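You operate a simulated robot arm through the tools that you are given. There is no shell and no other tool. Be economical: measure what you need, move in short steps, check, and stop when the job is done.

The job below is to be done with a simulated robot arm. You get a single attempt, and the scene is never put back.

JOB
One pump of saffron syrup in the silver tumbler, two of plum in the purple one.
Fine: full strokes; each stays under its pump.

The check looks at the end state, three seconds after you hand in, the way a careful person would. Anything else that was tipped, shoved, dropped, spilled or broken makes it a failure.

ROBOT AND FRAMES
A 6-joint arm with a two-finger parallel gripper, fixed in place. Base frame: the origin is at the foot of the arm, x ahead of it, y to its left, z up; the work surface is at about z = 0. Lengths are in m, angles in degrees, forces in N, time in s.
With the tool pointing down near the work surface it reaches from about 0.12 to 0.5 m from the base axis. Its first joint turns from -72.0 to 72.0 degrees. Payload 0.65 kg.
Tool frame: the origin (TCP) lies between the finger pads and is the grasp point; the fingertips stand 0.025 m ahead of it; z points along the fingers, y is the line along which they close. Largest opening 0.076 m; finger width 0.018, thickness 0.01; the body of the gripper, 0.036 by 0.078 m, starts 0.045 m behind the TCP.
Orientation is told as [roll, pitch, yaw] about the base's x, y, z axes, in that order, counted from this pose: with the fingers straight down and closing along the base's y, the tool's x points along the base's -x, its y along +y and its z along -z.

CONTROLS
- The arm moves only by the tool arm_command. Its argument "steps" is a list of rows, each an object (a shift or turn left out is 0, a gripper value left out holds the last) with "rotation": the turn, a rotation vector about the tool's x, y, z in degrees, a list of three; "slide": the shift along the tool's x, y, z in cm, a list of three; "gripper": the opening, from 0 (shut) to 1 (fully open). In form: [{"rotation": [ax, ay, az], "slide": [x, y, z], "gripper": gripper}, ...]. A call has 1 to 12 rows; each row is the pose to reach, as a shift and turn from the pose commanded when the call began, along the tool's axes at that moment. Rows are played at 5 a second. More than 0.05 m and 8.6 degrees between two rows, or a gripper value outside its range, and nothing of the call is played. A pose out of reach is approached as far as the arm can. The call stops where the force on the tool passes 40 N (or 10 N more than at its start, if that is more) or the arm is blocked; 0.2 s more then pass. The fingers move at their own pace (about 0.108 m/s each) and stop on an object; they squeeze with about 41 N. The grip force told is the motor's: it shows also when the fingers shut on nothing. Time passes only in rows, and 0.2 s behind the last, so rows that repeat a pose let the fingers close. The reply holds the time, the measured pose of the TCP, the force on the tool along the base axes, the opening and the grip force, in the units named above and with some noise, and new pictures: "pictures" is both (left out), scene, wrist or none.
- Cameras (640 x 400 px; columns grow to the right, rows downward): "scene" is fixed at [0.0563, 0.2496, 0.4251]; the picture's right is [-0.77, -0.64, 0.00], its down [-0.22, 0.26, -0.94] and it looks along [0.60, -0.72, -0.34] (base axes); focal length 214 px, centre (320, 200). "wrist" rides on the gripper at [0.058, 0.011, -0.081] in the tool frame; the picture's right is [-0.18, 0.98, 0.00], its down [-0.75, -0.14, -0.64] and it looks along [-0.63, -0.12, 0.77] (tool axes); focal length 243 px, centre (320, 200). There is no depth. A picture from a camera that has moved, and an enlarged one, comes with that camera's place and axes in the base frame and with its lens. The place of the scene camera against the robot may be out by one fixed shift of up to 0.025 m in any direction.
- enlarge(camera, box): a new picture of the part [left, top, right, bottom] of that camera's present view, enlarged. The clock stands still meanwhile.
- close_job(): hands the job in; it is judged then, once.

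Work in short steps. Places have to be worked out from the pictures, the camera data and where the tool is seen: move nearer, look again, correct. Check each grasp and each placing, and mend what went wrong. You have 120 turns and 170 pictures in all, those below and enlarged ones among them. Open the gripper and draw the arm clear of the work before you hand the job in, unless the task says otherwise; then end with one line.

The tools are called after "Call:" as a command line: name --argument value ..., lists and objects as JSON in quotes. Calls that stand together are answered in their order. arm_command: Moves the arm, as the interface text tells. Its arguments: {"type":"object","properties":{"steps":{"type":"array","items":{"type":"object","properties":{"rotation":{"type":"array","items":{"type":"number"}},"slide":{"type":"array","items":{"type":"number"}},"gripper":{"type":"number"}}}},"pictures":{"type":"string","enum":["both","scene","wrist","none"]}},"required":["steps"]} The other tools are called the same way: enlarge (camera, box) takes an enlarged picture of a part of a camera's view; close_job () hands the job in.

At the start:

```text
clock: 0.0
eef_pos: [0.2788, 0.0533, 0.3836]
tool_rot: [0.0, 0.0, 0.0]
contact_force: [-0.1, -0.7, -0.1]
width: 0.0759
gripper_force: 0.0
```

scene: 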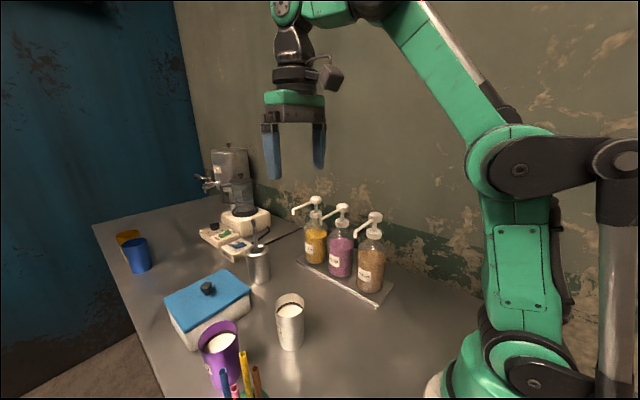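
wrist: 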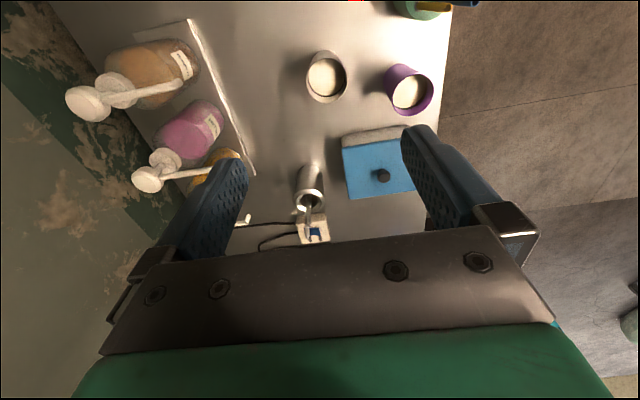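

I'll look closely at the bottles and the tumblers first.

Call:
enlarge --camera "scene" --box '[240, 180, 420, 310]'

Call:
enlarge --camera "scene" --box '[150, 230, 330, 400]'

Call:
enlarge --camera "wrist" --box '[50, 0, 470, 260]'

```text
3.08 times, centred on (330, 245) of scene
camera zoom: at [0.0563, 0.2496, 0.4251], right [-0.77, -0.64, 0.0], down [-0.22, 0.26, -0.94], along [0.6, -0.72, -0.34], focal length 660 px, centre (289, 62)
```

zoom: 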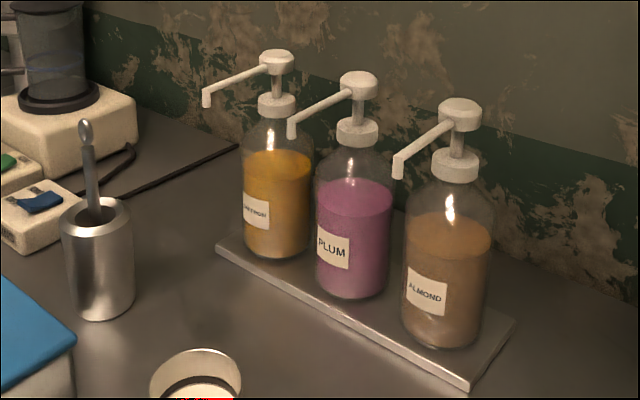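

```text
2.35 times, centred on (240, 315) of scene
camera zoom: at [0.0563, 0.2496, 0.4251], right [-0.77, -0.64, 0.0], down [-0.22, 0.26, -0.94], along [0.6, -0.72, -0.34], focal length 505 px, centre (508, -71)
```

zoom: 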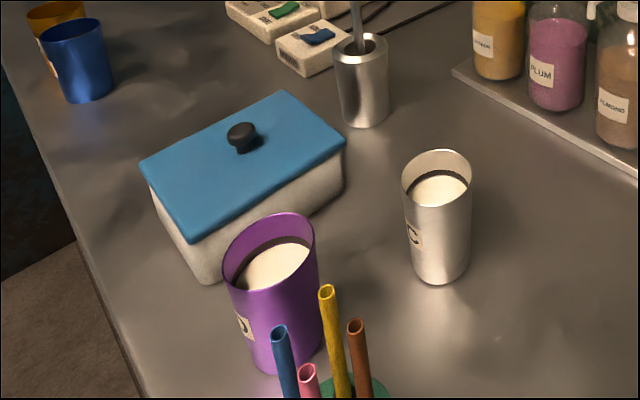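

```text
1.52 times, centred on (260, 130) of wrist
camera zoom: at [0.2208, 0.0636, 0.464], right [0.18, 0.98, 0.0], down [0.75, -0.14, 0.64], along [0.63, -0.12, -0.77], focal length 370 px, centre (411, 307)
```

zoom: 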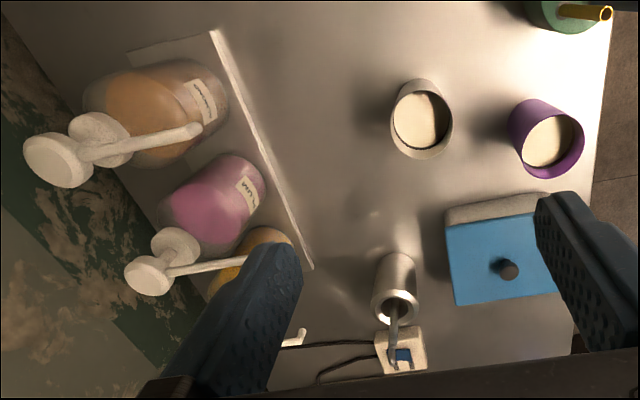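

Silver tumbler is near (0.30, 0.05), purple near (0.35, 0.17), and the saffron nozzle is roughly at (0.477, -0.11, 0.18). I'll turn the wrist camera toward the pumps for a better view.

Call:
arm_command --steps '[{"rotation": [0, 0, 8], "slide": [0.5, 0.5, 0]}, {"rotation": [0, 0, 16], "slide": [1, 1, 0]}, {"rotation": [0, 0, 24], "slide": [2, 2, 0]}, {"rotation": [0, 0, 32], "slide": [3, 3, 0]}, {"rotation": [0, 0, 40], "slide": [4, 4, 0]}, {"rotation": [0, 0, 45], "slide": [5, 5, 0]}, {"rotation": [0, 0, 45], "slide": [5, 5, 0]}]'

```text
clock: 1.6
eef_pos: [0.2291, 0.1048, 0.3834]
tool_rot: [0.0, 0.0, -45.2]
contact_force: [-0.4, -1.1, -0.2]
width: 0.0762
gripper_force: 0.1
camera wrist: at [0.1957, 0.1527, 0.4639], right [0.83, 0.56, 0.0], down [0.43, -0.63, 0.64], along [0.36, -0.53, -0.77], focal length 243 px, centre (320, 200)
```

scene: 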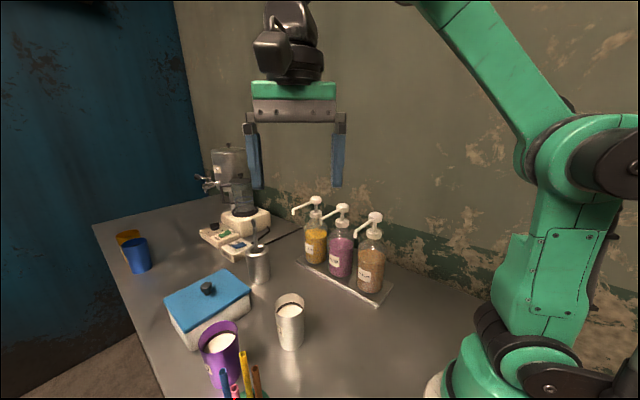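
wrist: 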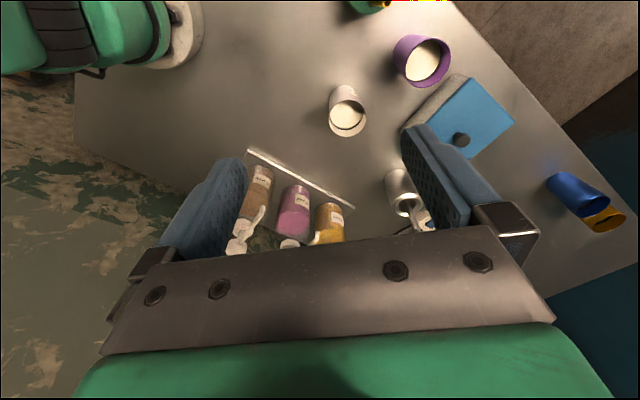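

The gripper blocks the pumps, so I'll advance over them at the same height.

Call:
arm_command --steps '[{"slide": [-4, 0, 0]}, {"slide": [-8, 0, 0]}, {"slide": [-12, 0, 0]}, {"slide": [-15, 0, 0]}, {"slide": [-15, 0, 0]}]' --pictures "wrist"

```text
clock: 2.8
eef_pos: [0.3244, -0.0038, 0.369]
tool_rot: [0.0, 0.0, -45.0]
contact_force: [-0.2, 0.3, 0.1]
width: 0.0761
gripper_force: 0.1
out of reach, approached as far as the arm can: row 3, 4, 5
camera wrist: at [0.2907, 0.0442, 0.449], right [0.82, 0.57, 0.0], down [0.43, -0.63, 0.64], along [0.36, -0.53, -0.77], focal length 243 px, centre (320, 200)
```

wrist: 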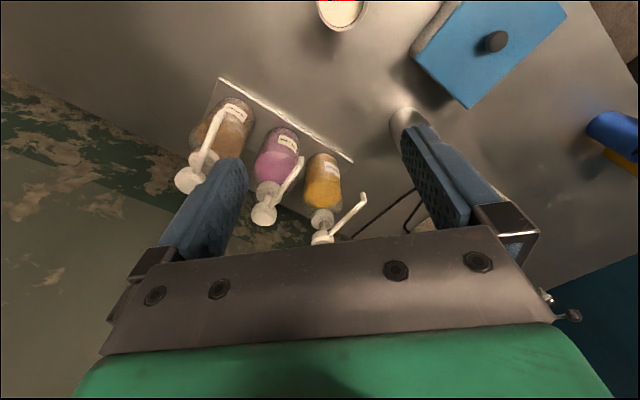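

All three pumps are visible now, so I'll enlarge to measure them.

Call:
enlarge --camera "wrist" --box '[160, 70, 400, 250]'

```text
2.22 times, centred on (280, 160) of wrist
camera zoom: at [0.2907, 0.0442, 0.449], right [0.82, 0.57, 0.0], down [0.43, -0.63, 0.64], along [0.36, -0.53, -0.77], focal length 539 px, centre (409, 289)
```

zoom: 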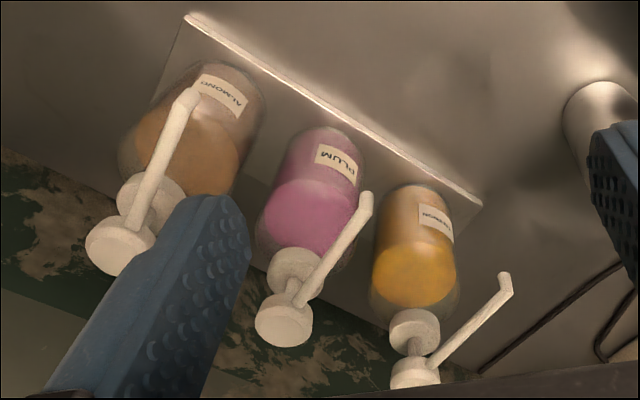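

Triangulating, with the scene camera's shift corrected using the fingertips, gives:

| Point | Position (m) |
|---|---|
| Saffron nozzle | ≈ (0.444, -0.084, 0.203) |
| Saffron head | ≈ (0.433, -0.160, 0.228) |
| Plum nozzle | ≈ (0.354, -0.087, 0.203) |
| Plum head | ≈ (0.352, -0.172, 0.223) |

Nozzles sit above where the gripper would be, so I'll hold the tumblers with the tool tilted. First I back off over the tumblers.

Call:
arm_command --steps '[{"slide": [3, 0, 2], "rotation": [0, 0, -5]}, {"slide": [6, 0, 4], "rotation": [0, 0, -10]}, {"slide": [9, 0, 6], "rotation": [0, 0, -15]}, {"slide": [12, 0, 8], "rotation": [0, 0, -15]}, {"slide": [14, 0, 8], "rotation": [0, 0, -15]}, {"slide": [14, 0, 8], "rotation": [0, 0, -15]}]' --pictures "wrist"

```text
clock: 4.2
eef_pos: [0.2234, 0.0949, 0.2896]
tool_rot: [0.0, 0.0, -30.0]
contact_force: [0.1, -0.1, 0.1]
width: 0.076
gripper_force: 0.0
camera wrist: at [0.1786, 0.1321, 0.3699], right [0.65, 0.76, 0.0], down [0.58, -0.5, 0.64], along [0.49, -0.42, -0.77], focal length 243 px, centre (320, 200)
```

wrist: 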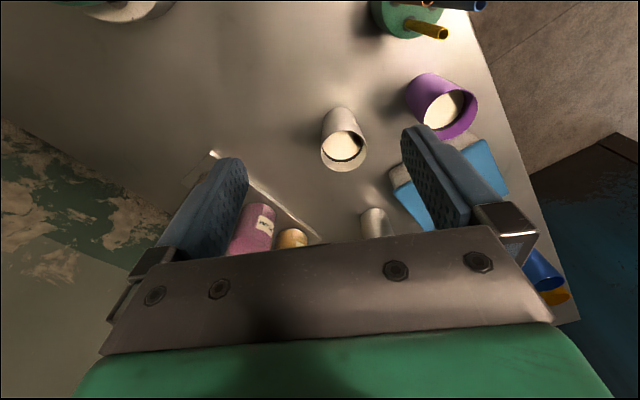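

Now I'll measure both rims more exactly.

Call:
enlarge --camera "wrist" --box '[310, 0, 510, 180]'

```text
2.22 times, centred on (410, 90) of wrist
camera zoom: at [0.1786, 0.1321, 0.3699], right [0.65, 0.76, 0.0], down [0.58, -0.5, 0.64], along [0.49, -0.42, -0.77], focal length 539 px, centre (120, 444)
```

zoom: 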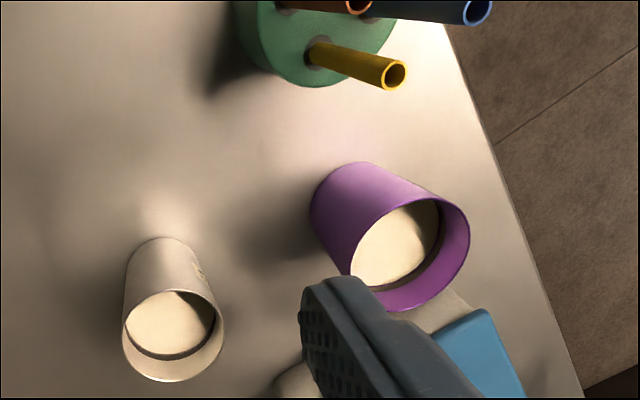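

Silver is at about (0.304, 0.060) with its rim at 0.11, and purple at about (0.337, 0.173) with its rim at 0.12. Next I hover over silver with the tool tilted 40° forward.

Call:
arm_command --steps '[{"rotation": [0, -8, 0], "slide": [-1.5, 0.2, 1]}, {"rotation": [0, -16, 0], "slide": [-3, 0.4, 2.5]}, {"rotation": [0, -24, 0], "slide": [-4.5, 0.6, 4]}, {"rotation": [0, -32, 0], "slide": [-6, 0.8, 6]}, {"rotation": [0, -40, 0], "slide": [-8, 1, 8]}, {"rotation": [0, -40, 0], "slide": [-8.7, 1, 9]}, {"rotation": [0, -40, 0], "slide": [-8.7, 1, 9]}]'

```text
clock: 5.8
eef_pos: [0.3061, 0.0617, 0.1999]
tool_rot: [0.0, -40.0, -29.9]
contact_force: [-0.1, 0.1, 0.2]
width: 0.0757
gripper_force: 0.2
camera wrist: at [0.2283, 0.1179, 0.2242], right [0.61, 0.78, 0.12], down [0.07, -0.2, 0.98], along [0.79, -0.59, -0.18], focal length 243 px, centre (320, 200)
```

scene: 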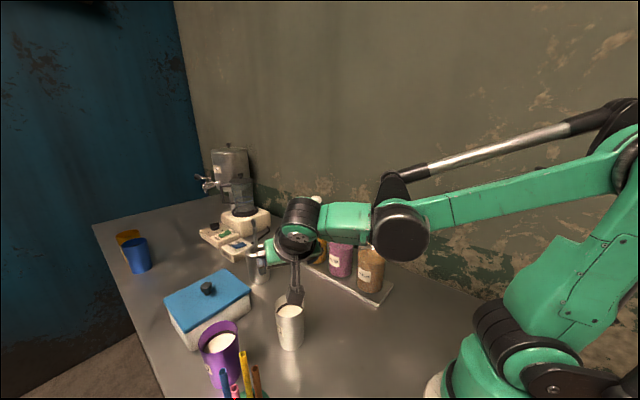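
wrist: 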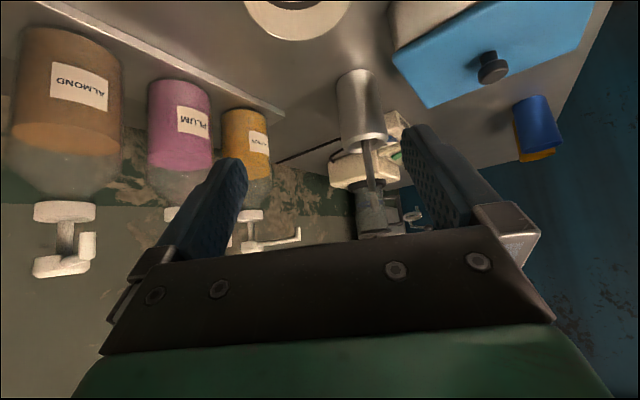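

Silver's rim projects to (0.3055, 0.060), right under the TCP, so I'll descend partway and check.

Call:
arm_command --steps '[{"slide": [1.9, 0, 2.26]}, {"slide": [3.2, 0, 3.83]}, {"slide": [4.5, 0, 5.36]}, {"slide": [4.5, 0, 5.36]}]'

```text
clock: 6.8
eef_pos: [0.3061, 0.0606, 0.1273]
tool_rot: [0.1, -40.0, -30.1]
contact_force: [0.7, 0.0, -0.8]
width: 0.0761
gripper_force: 0.0
camera wrist: at [0.2276, 0.1179, 0.1518], right [0.61, 0.78, 0.12], down [0.07, -0.2, 0.98], along [0.79, -0.59, -0.18], focal length 243 px, centre (320, 200)
```

scene: 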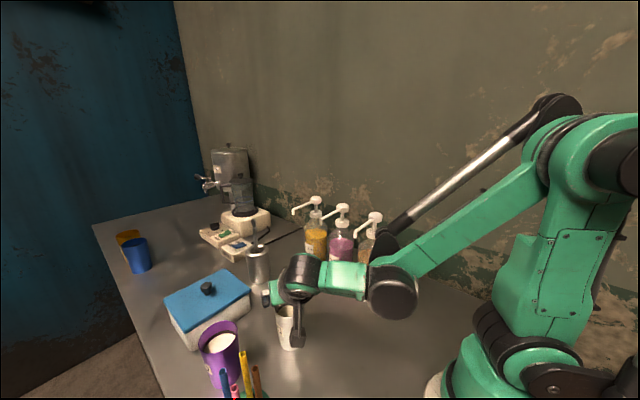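
wrist: 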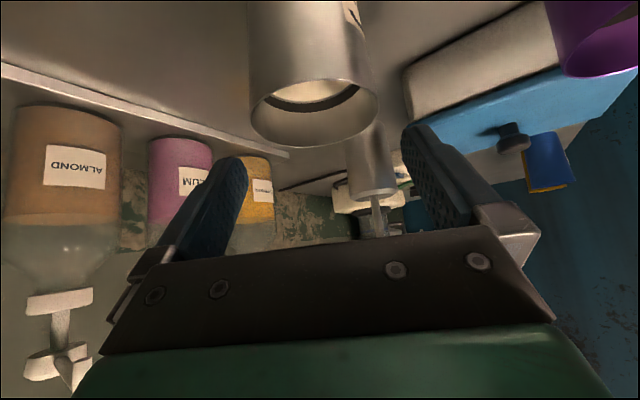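

Rim height comes out at about 0.10 and the tumbler is centred between the fingers. I'll descend to z ≈ 0.072.

Call:
arm_command --steps '[{"slide": [1.2, -0.15, 1.4]}, {"slide": [2.4, -0.15, 2.8]}, {"slide": [3.5, -0.15, 4.2]}, {"slide": [3.5, -0.15, 4.2]}]'

```text
clock: 7.8
eef_pos: [0.3059, 0.0604, 0.0738]
tool_rot: [0.1, -40.0, -30.0]
contact_force: [-0.4, -0.9, 0.9]
width: 0.0762
gripper_force: 0.0
camera wrist: at [0.2277, 0.1168, 0.098], right [0.61, 0.78, 0.12], down [0.07, -0.2, 0.98], along [0.79, -0.59, -0.18], focal length 243 px, centre (320, 200)
```

scene: 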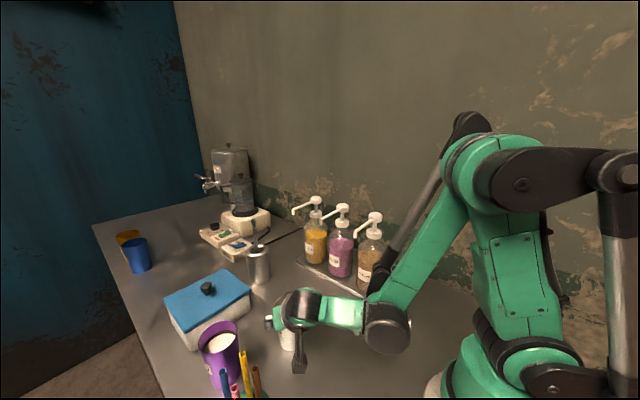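
wrist: 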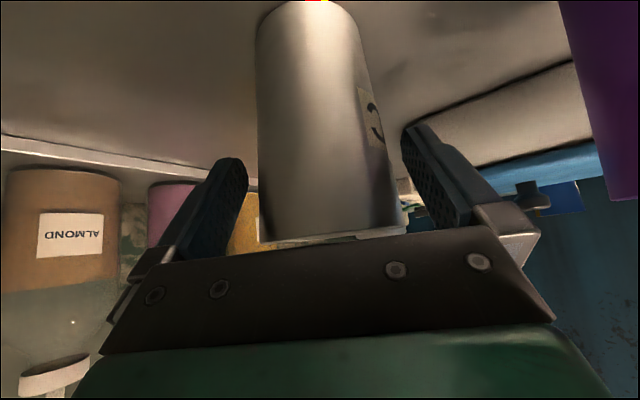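

The tumbler is between the pads, so I close.

Call:
arm_command --steps '[{"gripper": 0.6}, {"gripper": 0.4}, {"gripper": 0.4}]' --pictures "wrist"

```text
clock: 8.6
eef_pos: [0.3061, 0.0599, 0.0736]
tool_rot: [0.0, -40.0, -29.9]
contact_force: [0.0, 0.2, 0.1]
width: 0.0569
gripper_force: 41.2
camera wrist: at [0.2277, 0.1168, 0.0982], right [0.61, 0.78, 0.12], down [0.07, -0.2, 0.98], along [0.79, -0.59, -0.18], focal length 243 px, centre (320, 200)
```

wrist: 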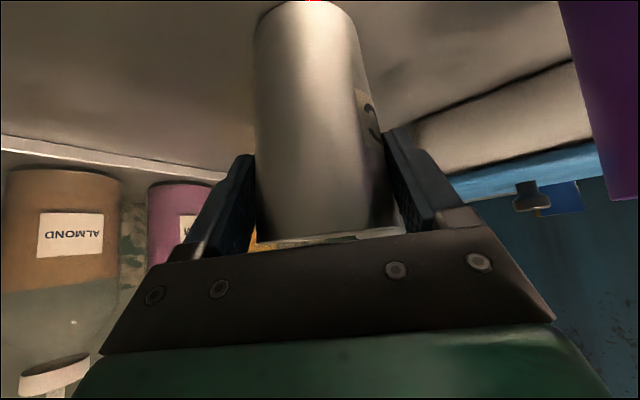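

Gripped at 0.057. I'll lift 2 cm gently and carry it slowly while yawing to -60°, keeping the tilt so the tumbler stays upright.

Call:
arm_command --steps '[{"slide": [-0.3, 0, -0.4]}, {"slide": [-0.8, 0, -0.95]}, {"slide": [-1.29, 0, -1.53]}, {"slide": [-1.8, 0.05, -1.1], "rotation": [1.93, 0, 2.3]}, {"slide": [-2.5, 0.1, -0.5], "rotation": [4.83, 0, 5.75]}, {"slide": [-3.2, 0.15, 0.1], "rotation": [7.72, 0, 9.2]}, {"slide": [-3.9, 0.2, 0.7], "rotation": [10.6, 0, 12.6]}, {"slide": [-4.7, 0.27, 1.35], "rotation": [13.5, 0, 16.1]}, {"slide": [-5.4, 0.33, 1.9], "rotation": [16.4, 0, 19.5]}, {"slide": [-6.0, 0.37, 2.45], "rotation": [18.3, 0, 21.9]}, {"slide": [-6.42, 0.4, 2.78], "rotation": [19.3, 0, 23]}, {"slide": [-6.42, 0.4, 2.78], "rotation": [19.3, 0, 23]}]'

```text
clock: 11.2
eef_pos: [0.3665, 0.0309, 0.0938]
tool_rot: [0.0, -40.0, -60.2]
contact_force: [-0.9, 0.5, -2.5]
width: 0.0568
gripper_force: 41.1
camera wrist: at [0.328, 0.1191, 0.1189], right [0.92, 0.37, 0.12], down [-0.04, -0.21, 0.98], along [0.38, -0.91, -0.18], focal length 243 px, centre (320, 200)
```

scene: 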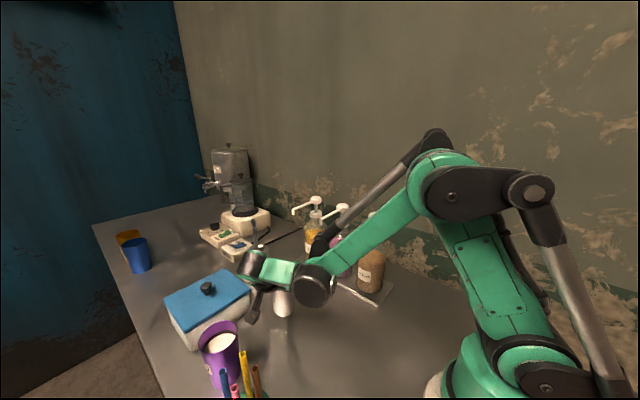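
wrist: 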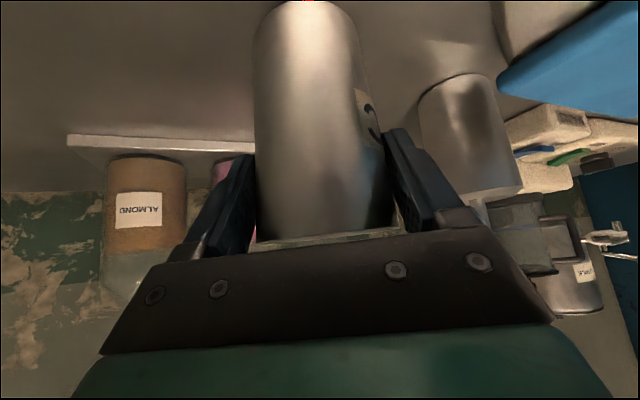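

Held upright. The holder with the spoon is at about (0.518, -0.003), so I'll route inside it via (0.40, -0.05), yawing 15° more.

Call:
arm_command --steps '[{"slide": [-0.4, -0.07, 0.33], "rotation": [0.7, 0, 0.8]}, {"slide": [-1.2, -0.2, 1.0], "rotation": [2, 0, 2.4]}, {"slide": [-2.0, -0.35, 1.68], "rotation": [3.5, 0, 4.2]}, {"slide": [-2.8, -0.48, 2.35], "rotation": [5, 0, 6]}, {"slide": [-3.6, -0.62, 3.02], "rotation": [6.5, 0, 7.7]}, {"slide": [-4.4, -0.76, 3.7], "rotation": [8, 0, 9.5]}, {"slide": [-5.2, -0.9, 4.36], "rotation": [9.65, 0, 11.5]}, {"slide": [-6.0, -1.04, 5.04], "rotation": [9.65, 0, 11.5]}, {"slide": [-6.66, -1.15, 5.59], "rotation": [9.65, 0, 11.5]}, {"slide": [-6.66, -1.15, 5.59], "rotation": [9.65, 0, 11.5]}]'

```text
clock: 13.4
eef_pos: [0.3991, -0.0498, 0.0944]
tool_rot: [0.1, -39.9, -75.0]
contact_force: [-0.6, 0.7, -1.5]
width: 0.0567
gripper_force: 40.4
camera wrist: at [0.3856, 0.0452, 0.1187], right [0.99, 0.12, 0.12], down [-0.09, -0.19, 0.98], along [0.14, -0.97, -0.18], focal length 243 px, centre (320, 200)
```

scene: 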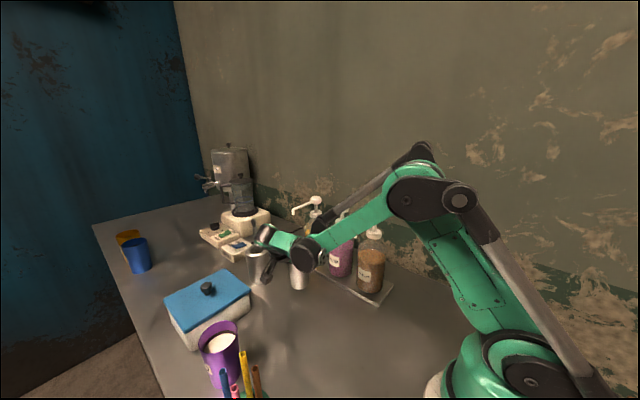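
wrist: 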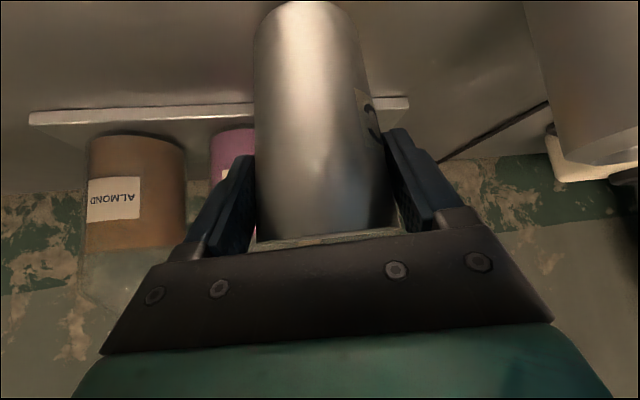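

Everything is clear. I'll go on to the saffron nozzle at (0.442, -0.084), still 2 cm up.

Call:
arm_command --steps '[{"slide": [-0.3, 0.3, 0.25]}, {"slide": [-0.9, 0.87, 0.75]}, {"slide": [-1.5, 1.45, 1.26]}, {"slide": [-2.1, 2.04, 1.76]}, {"slide": [-2.7, 2.62, 2.27]}, {"slide": [-3.2, 3.1, 2.69]}, {"slide": [-3.37, 3.27, 2.83]}, {"slide": [-3.37, 3.27, 2.83]}]'

Call:
enlarge --camera "scene" --box '[220, 180, 400, 310]'

```text
clock: 15.2
eef_pos: [0.4431, -0.0858, 0.0943]
tool_rot: [-0.1, -40.0, -75.0]
contact_force: [-0.1, -0.5, -1.7]
width: 0.0567
gripper_force: 41.2
camera wrist: at [0.4284, 0.0105, 0.1187], right [0.99, 0.12, 0.12], down [-0.09, -0.19, 0.98], along [0.14, -0.97, -0.18], focal length 243 px, centre (320, 200)
```

scene: 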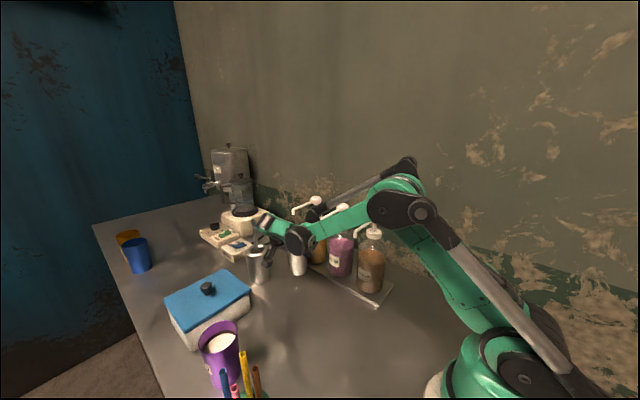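
wrist: 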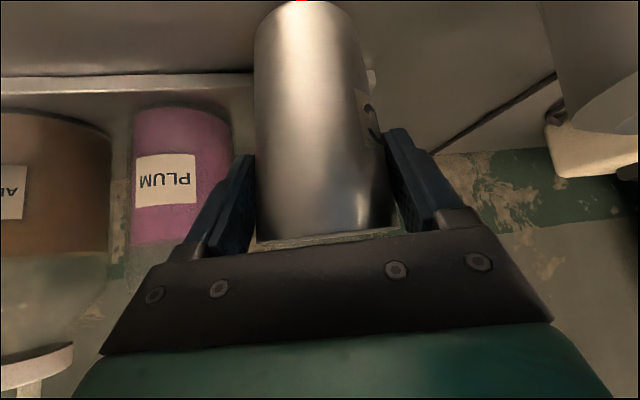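

```text
3.08 times, centred on (310, 245) of scene
camera zoom: at [0.0563, 0.2496, 0.4251], right [-0.77, -0.64, 0.0], down [-0.22, 0.26, -0.94], along [0.6, -0.72, -0.34], focal length 660 px, centre (351, 62)
```

zoom: 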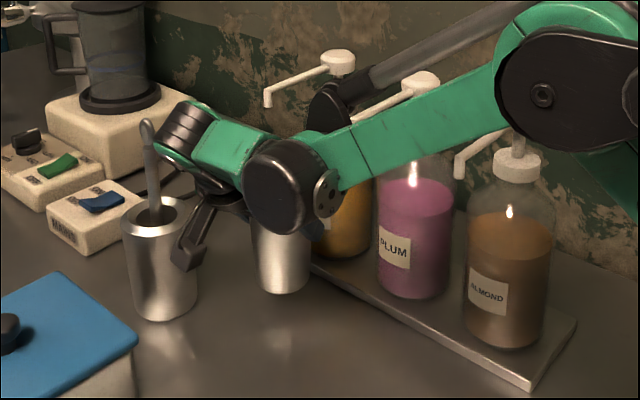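

Clear of the neighbours. I'll lower to the grip height of 0.0736 gently.

Call:
arm_command --steps '[{"slide": [0.4, 0, 0.48]}, {"slide": [0.8, 0, 0.95]}, {"slide": [1.1, 0, 1.31]}, {"slide": [1.3, 0, 1.55]}, {"slide": [1.33, 0, 1.59]}, {"slide": [1.33, 0, 1.59]}]'

```text
clock: 16.6
eef_pos: [0.4424, -0.0854, 0.0736]
tool_rot: [0.0, -40.0, -75.0]
contact_force: [1.5, 2.6, 17.9]
width: 0.0568
gripper_force: 41.1
camera wrist: at [0.4283, 0.0102, 0.0979], right [0.99, 0.12, 0.12], down [-0.09, -0.19, 0.98], along [0.14, -0.97, -0.18], focal length 243 px, centre (320, 200)
```

scene: 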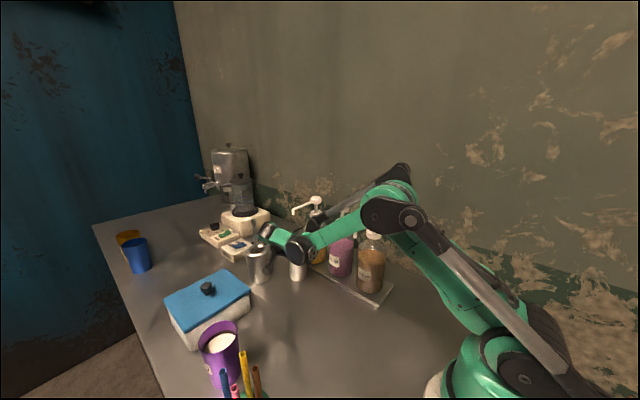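
wrist: 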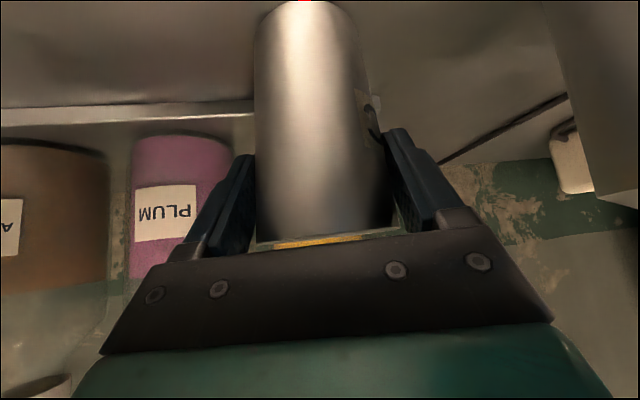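

It has touched down at 18 N. I'll open, then retreat back along the tool axis.

Call:
arm_command --steps '[{"gripper": 0.9}, {"gripper": 1.0}, {"gripper": 1.0}, {"slide": [0, 0, -2]}, {"slide": [0, 0, -4.5]}, {"slide": [0, 0, -7.5]}, {"slide": [0, 0, -10]}, {"slide": [0, 0, -10]}]'

```text
clock: 18.4
eef_pos: [0.4264, -0.0222, 0.1505]
tool_rot: [-0.1, -40.0, -75.0]
contact_force: [-0.4, -0.7, -0.4]
width: 0.0762
gripper_force: 0.0
camera wrist: at [0.4116, 0.0741, 0.175], right [0.99, 0.12, 0.12], down [-0.09, -0.19, 0.98], along [0.14, -0.97, -0.18], focal length 243 px, centre (320, 200)
```

scene: 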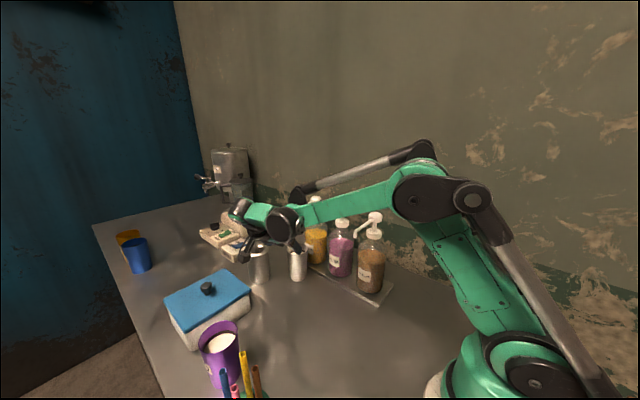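
wrist: 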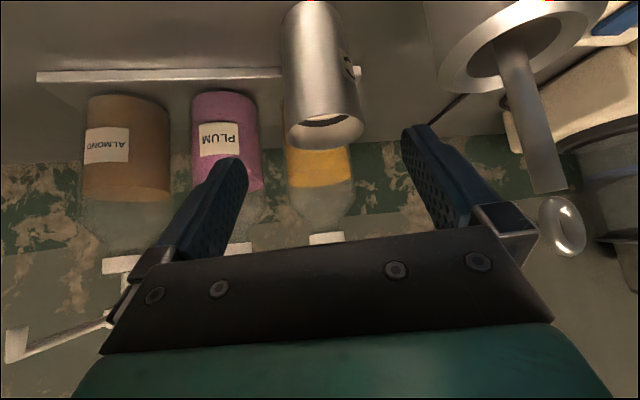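

Silver stands under the saffron nozzle. I'll rise clear of the spoon and head toward purple, yawing to -90° so the tool leans out over the table edge, away from the straws (tips at x ≤ 0.255).

Call:
arm_command --steps '[{"slide": [-2.5, 0, -3]}, {"slide": [-2.2, -0.8, -5.5], "rotation": [2, 0, 2.4]}, {"slide": [-1.4, -2, -8], "rotation": [4, 0, 4.8]}, {"slide": [-0.4, -3, -10.5], "rotation": [6, 0, 7.2]}, {"slide": [0.8, -4.3, -13.7], "rotation": [9.65, 0, 11.5]}, {"slide": [0.8, -4.3, -13.7], "rotation": [9.65, 0, 11.5]}]'

```text
clock: 19.8
eef_pos: [0.3596, 0.057, 0.251]
tool_rot: [0.0, -40.1, -90.1]
contact_force: [-0.2, 0.1, 0.3]
width: 0.0763
gripper_force: 0.2
camera wrist: at [0.3706, 0.1529, 0.2748], right [0.98, -0.14, 0.12], down [-0.14, -0.16, 0.98], along [-0.12, -0.98, -0.18], focal length 243 px, centre (320, 200)
```

scene: 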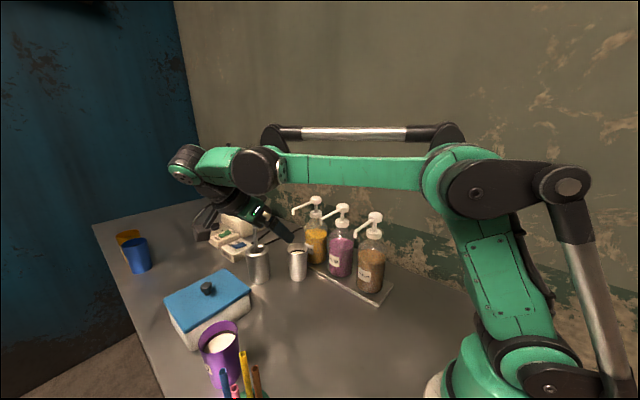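
wrist: 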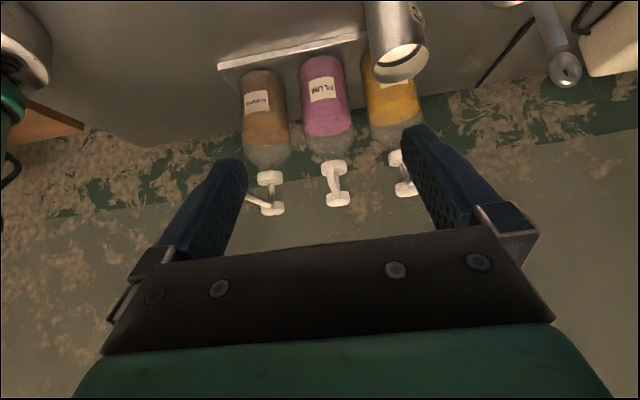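

The view is clear, so I'll check silver's alignment with the saffron nozzle.

Call:
enlarge --camera "scene" --box '[270, 190, 360, 290]'

Call:
enlarge --camera "wrist" --box '[290, 0, 450, 210]'

```text
4.00 times, centred on (315, 240) of scene
camera zoom: at [0.0563, 0.2496, 0.4251], right [-0.77, -0.64, 0.0], down [-0.22, 0.26, -0.94], along [0.6, -0.72, -0.34], focal length 858 px, centre (340, 40)
```

zoom: 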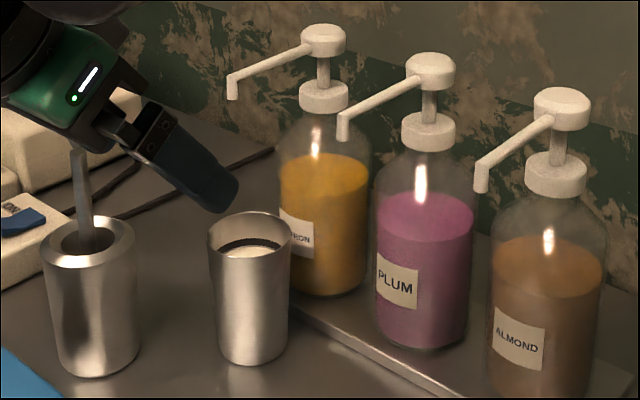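

```text
1.90 times, centred on (370, 105) of wrist
camera zoom: at [0.3706, 0.1529, 0.2748], right [0.98, -0.14, 0.12], down [-0.14, -0.16, 0.98], along [-0.12, -0.98, -0.18], focal length 462 px, centre (225, 381)
```

zoom: 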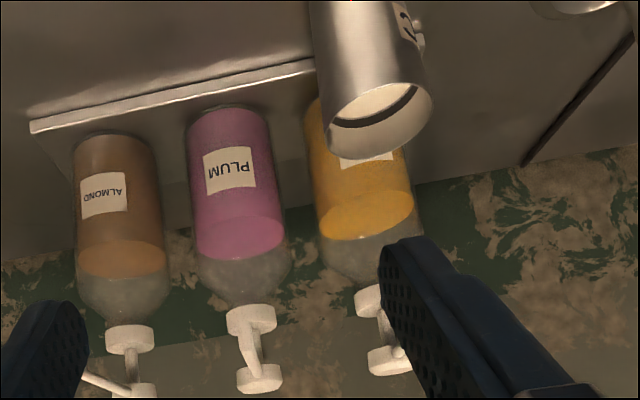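

Silver looks right under the saffron nozzle. Now I hover above purple, at about (0.337, 0.173).

Call:
arm_command --steps '[{"slide": [3, -0.5, -0.9]}, {"slide": [6, -1.1, -1.8]}, {"slide": [9, -1.7, -2.7]}, {"slide": [12.1, -2.26, -3.63]}, {"slide": [12.1, -2.26, -3.63]}]'

```text
clock: 21.0
eef_pos: [0.3387, 0.172, 0.2011]
tool_rot: [0.0, -40.0, -90.2]
contact_force: [0.1, 0.4, 0.8]
width: 0.0758
gripper_force: 0.1
camera wrist: at [0.3489, 0.269, 0.2245], right [0.98, -0.14, 0.12], down [-0.14, -0.16, 0.98], along [-0.12, -0.98, -0.18], focal length 243 px, centre (320, 200)
```

scene: 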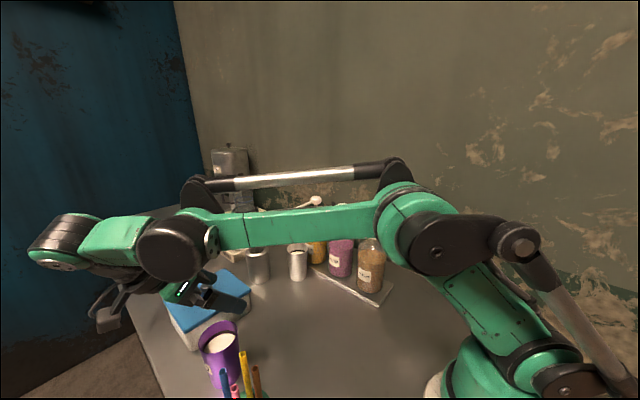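
wrist: 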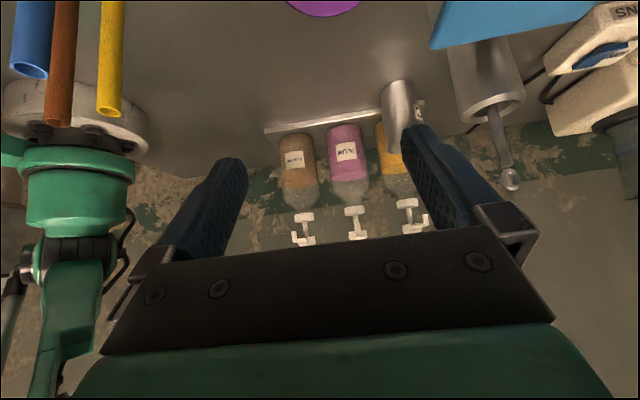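

The visible rim edge suggests purple's centre is nearer y ≈ 0.185 with its rim at about 0.107. I'll shift and descend partway, then recheck.

Call:
arm_command --steps '[{"slide": [1.0, 0.1, -0.84]}, {"slide": [3, 0.2, 1.5]}, {"slide": [5.0, 0.2, 4.0]}, {"slide": [5.0, 0.2, 4.0]}]'

```text
clock: 22.0
eef_pos: [0.3398, 0.1857, 0.1372]
tool_rot: [0.1, -40.0, -90.0]
contact_force: [0.1, 0.2, -0.1]
width: 0.0759
gripper_force: 0.1
camera wrist: at [0.3513, 0.281, 0.1616], right [0.98, -0.14, 0.12], down [-0.14, -0.16, 0.98], along [-0.12, -0.98, -0.18], focal length 243 px, centre (320, 200)
```

scene: 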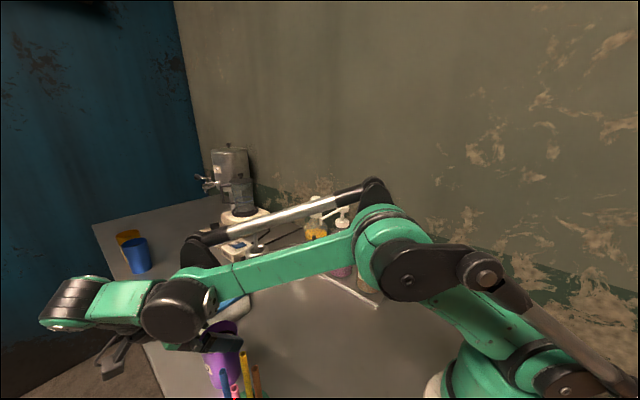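
wrist: 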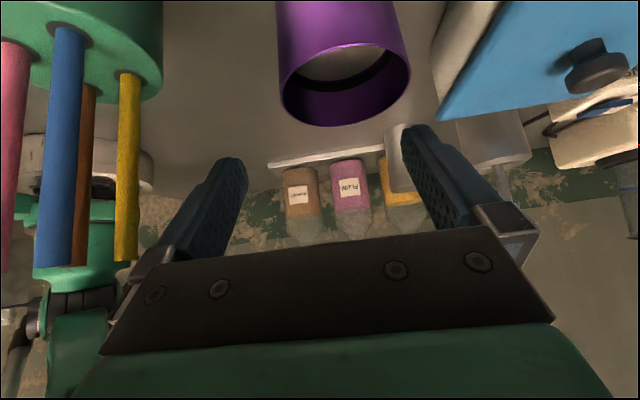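

The newest view puts purple's centre at about (0.356, 0.185) with its rim near 0.096. I need 1.5 cm more in x, so I'll shift at this height and recheck.

Call:
arm_command --steps '[{"slide": [0, 0.8, 0]}, {"slide": [0, 1.5, 0]}, {"slide": [0, 1.5, 0]}]' --pictures "wrist"

```text
clock: 22.8
eef_pos: [0.3559, 0.1849, 0.1375]
tool_rot: [0.0, -40.0, -90.1]
contact_force: [0.5, -0.1, -0.1]
width: 0.0759
gripper_force: 0.1
camera wrist: at [0.367, 0.2811, 0.1615], right [0.98, -0.14, 0.12], down [-0.14, -0.16, 0.98], along [-0.12, -0.98, -0.18], focal length 243 px, centre (320, 200)
```

wrist: 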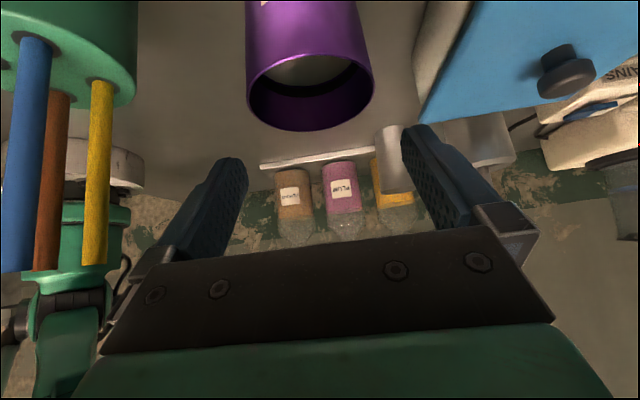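

Centred now, by ray at (0.357, 0.187). Descending to z ≈ 0.069.

Call:
arm_command --steps '[{"slide": [1.3, 0, 1.2]}, {"slide": [2.4, 0, 2.5]}, {"slide": [3.5, 0.05, 3.8]}, {"slide": [4.6, 0.1, 5.02]}, {"slide": [4.6, 0.1, 5.02]}]'

```text
clock: 24.0
eef_pos: [0.3559, 0.1885, 0.069]
tool_rot: [-0.1, -40.0, -90.0]
contact_force: [-0.9, -0.4, 0.4]
width: 0.0761
gripper_force: 0.0
camera wrist: at [0.3666, 0.284, 0.0931], right [0.98, -0.14, 0.12], down [-0.14, -0.16, 0.98], along [-0.12, -0.98, -0.18], focal length 243 px, centre (320, 200)
```

scene: 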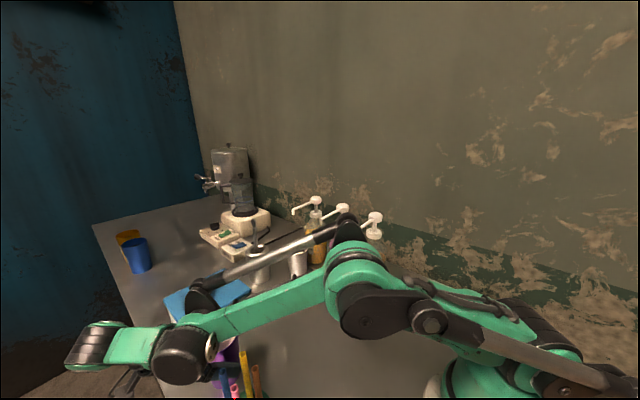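
wrist: 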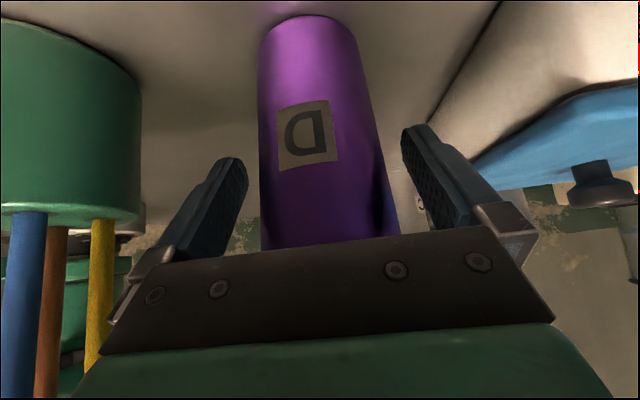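

Purple is between the pads. Closing.

Call:
arm_command --steps '[{"gripper": 0.6}, {"gripper": 0.4}, {"gripper": 0.4}]' --pictures "wrist"

Call:
enlarge --camera "scene" --box '[60, 280, 280, 400]'

```text
clock: 24.8
eef_pos: [0.3552, 0.1884, 0.0687]
tool_rot: [-0.1, -40.0, -89.9]
contact_force: [0.7, -0.5, -0.2]
width: 0.0564
gripper_force: 40.8
camera wrist: at [0.3666, 0.2841, 0.0933], right [0.98, -0.14, 0.12], down [-0.14, -0.16, 0.98], along [-0.12, -0.98, -0.18], focal length 243 px, centre (320, 200)
```

wrist: 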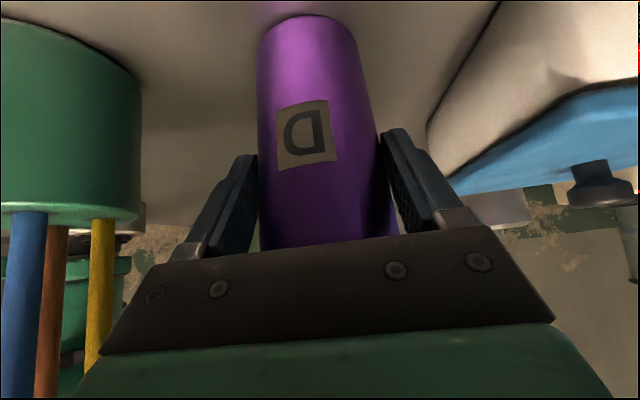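

```text
2.91 times, centred on (170, 340) of scene
camera zoom: at [0.0563, 0.2496, 0.4251], right [-0.77, -0.64, 0.0], down [-0.22, 0.26, -0.94], along [0.6, -0.72, -0.34], focal length 624 px, centre (756, -207)
```

zoom: 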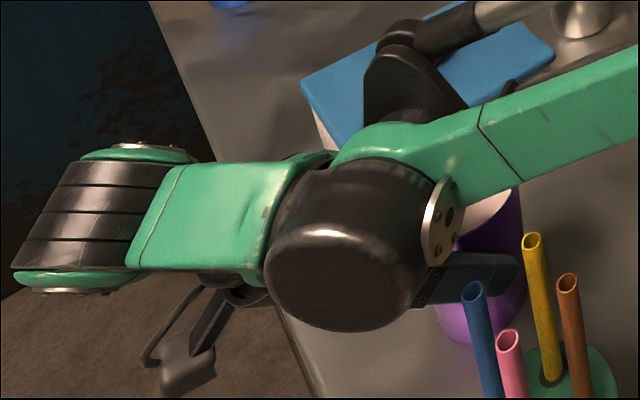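

Held at 0.056. I'll lift 4 cm straight up, clear of the straws, then carry it slowly toward -y.

Call:
arm_command --steps '[{"slide": [-0.5, 0, -0.6]}, {"slide": [-1.3, 0, -1.55]}, {"slide": [-2.1, 0, -2.5]}, {"slide": [-2.57, 0, -3.06]}, {"slide": [-2.95, 0, -2.74]}, {"slide": [-3.9, 0, -1.95]}, {"slide": [-5.1, 0, -0.95]}, {"slide": [-6.4, 0, 0.15]}, {"slide": [-7.7, 0, 1.24]}, {"slide": [-9.0, 0, 2.34]}, {"slide": [-9.8, 0, 3.0]}, {"slide": [-10.23, 0, 3.37]}]'

```text
clock: 27.4
eef_pos: [0.3549, 0.0882, 0.1085]
tool_rot: [-0.1, -40.0, -90.0]
contact_force: [0.4, 0.3, -2.3]
width: 0.056
gripper_force: 41.2
camera wrist: at [0.3664, 0.1845, 0.1329], right [0.98, -0.14, 0.12], down [-0.14, -0.16, 0.98], along [-0.12, -0.98, -0.18], focal length 243 px, centre (320, 200)
```

scene: 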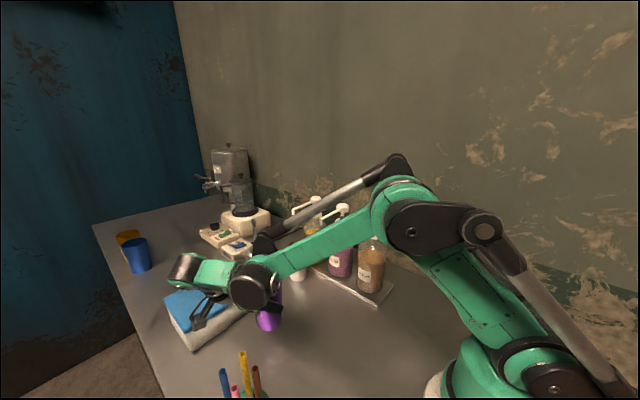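
wrist: 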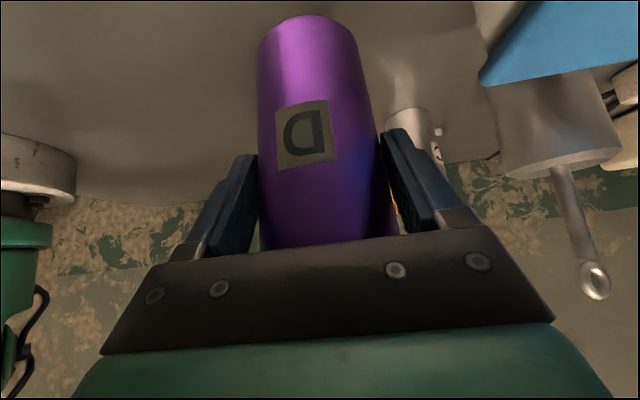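

Good. I'll continue 17 cm to under the plum nozzle, still raised.

Call:
arm_command --steps '[{"slide": [-0.5, 0, 0.42]}, {"slide": [-1.6, 0, 1.34]}, {"slide": [-2.9, 0, 2.43]}, {"slide": [-4.2, 0, 3.53]}, {"slide": [-5.5, 0, 4.62]}, {"slide": [-6.8, 0, 5.71]}, {"slide": [-8.1, 0, 6.8]}, {"slide": [-9.4, 0, 7.89]}, {"slide": [-10.7, 0, 8.98]}, {"slide": [-11.9, 0, 9.99]}, {"slide": [-12.8, 0, 10.74]}, {"slide": [-13.02, 0, 10.93]}]'

```text
clock: 30.0
eef_pos: [0.3543, -0.0813, 0.1088]
tool_rot: [0.0, -40.0, -90.0]
contact_force: [-0.6, -0.1, -3.1]
width: 0.0562
gripper_force: 40.7
camera wrist: at [0.3653, 0.0147, 0.1331], right [0.98, -0.14, 0.12], down [-0.14, -0.16, 0.98], along [-0.12, -0.98, -0.18], focal length 243 px, centre (320, 200)
```

scene: 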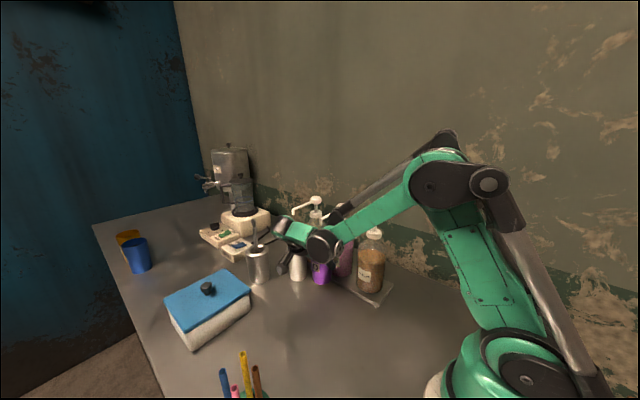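
wrist: 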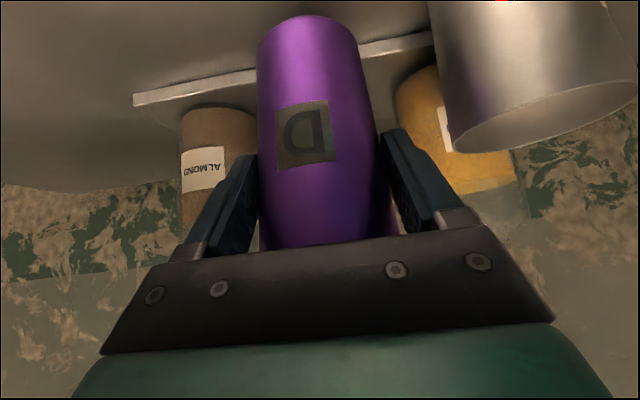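

Aligned. Lowering 4 cm gently.

Call:
arm_command --steps '[{"slide": [0.4, 0, 0.48]}, {"slide": [1.0, 0, 1.19]}, {"slide": [1.6, 0, 1.9]}, {"slide": [2.1, 0, 2.5]}, {"slide": [2.4, 0, 2.86]}, {"slide": [2.57, 0, 3.06]}, {"slide": [2.57, 0, 3.06]}]'

```text
clock: 31.6
eef_pos: [0.3545, -0.0814, 0.069]
tool_rot: [0.0, -40.0, -90.0]
contact_force: [0.9, 2.1, 4.1]
width: 0.0563
gripper_force: 41.3
camera wrist: at [0.3663, 0.0139, 0.0933], right [0.98, -0.14, 0.12], down [-0.14, -0.16, 0.98], along [-0.12, -0.98, -0.18], focal length 243 px, centre (320, 200)
```

scene: 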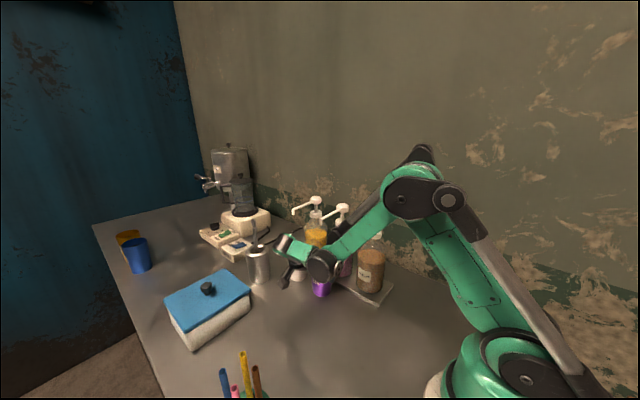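
wrist: 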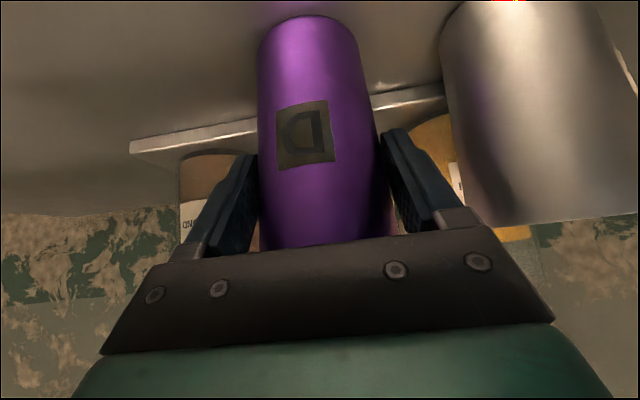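

Touched down. Silver is only about 1 cm from the right finger, so I'll open partially, back out along the tool axis, and look.

Call:
arm_command --steps '[{"gripper": 0.84}, {"gripper": 0.84}, {"slide": [0, 0, -1]}, {"slide": [0, 0, -3]}, {"slide": [0, 0, -5.5]}, {"slide": [0, 0, -8]}, {"slide": [0, 0, -11]}, {"slide": [0, 0, -11]}]'

```text
clock: 33.4
eef_pos: [0.3549, -0.0092, 0.155]
tool_rot: [0.0, -40.0, -90.0]
contact_force: [-1.2, 0.4, -0.8]
width: 0.0634
gripper_force: 0.2
camera wrist: at [0.366, 0.0848, 0.1782], right [0.98, -0.14, 0.12], down [-0.14, -0.16, 0.98], along [-0.12, -0.98, -0.18], focal length 243 px, centre (320, 200)
```

scene: 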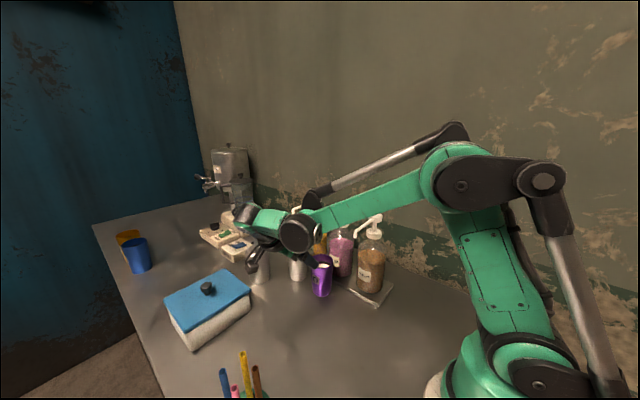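
wrist: 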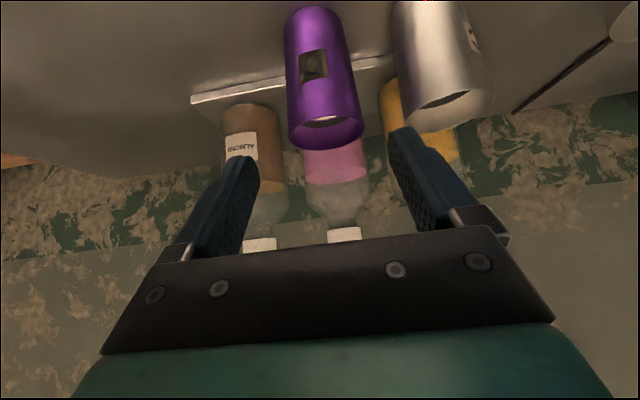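

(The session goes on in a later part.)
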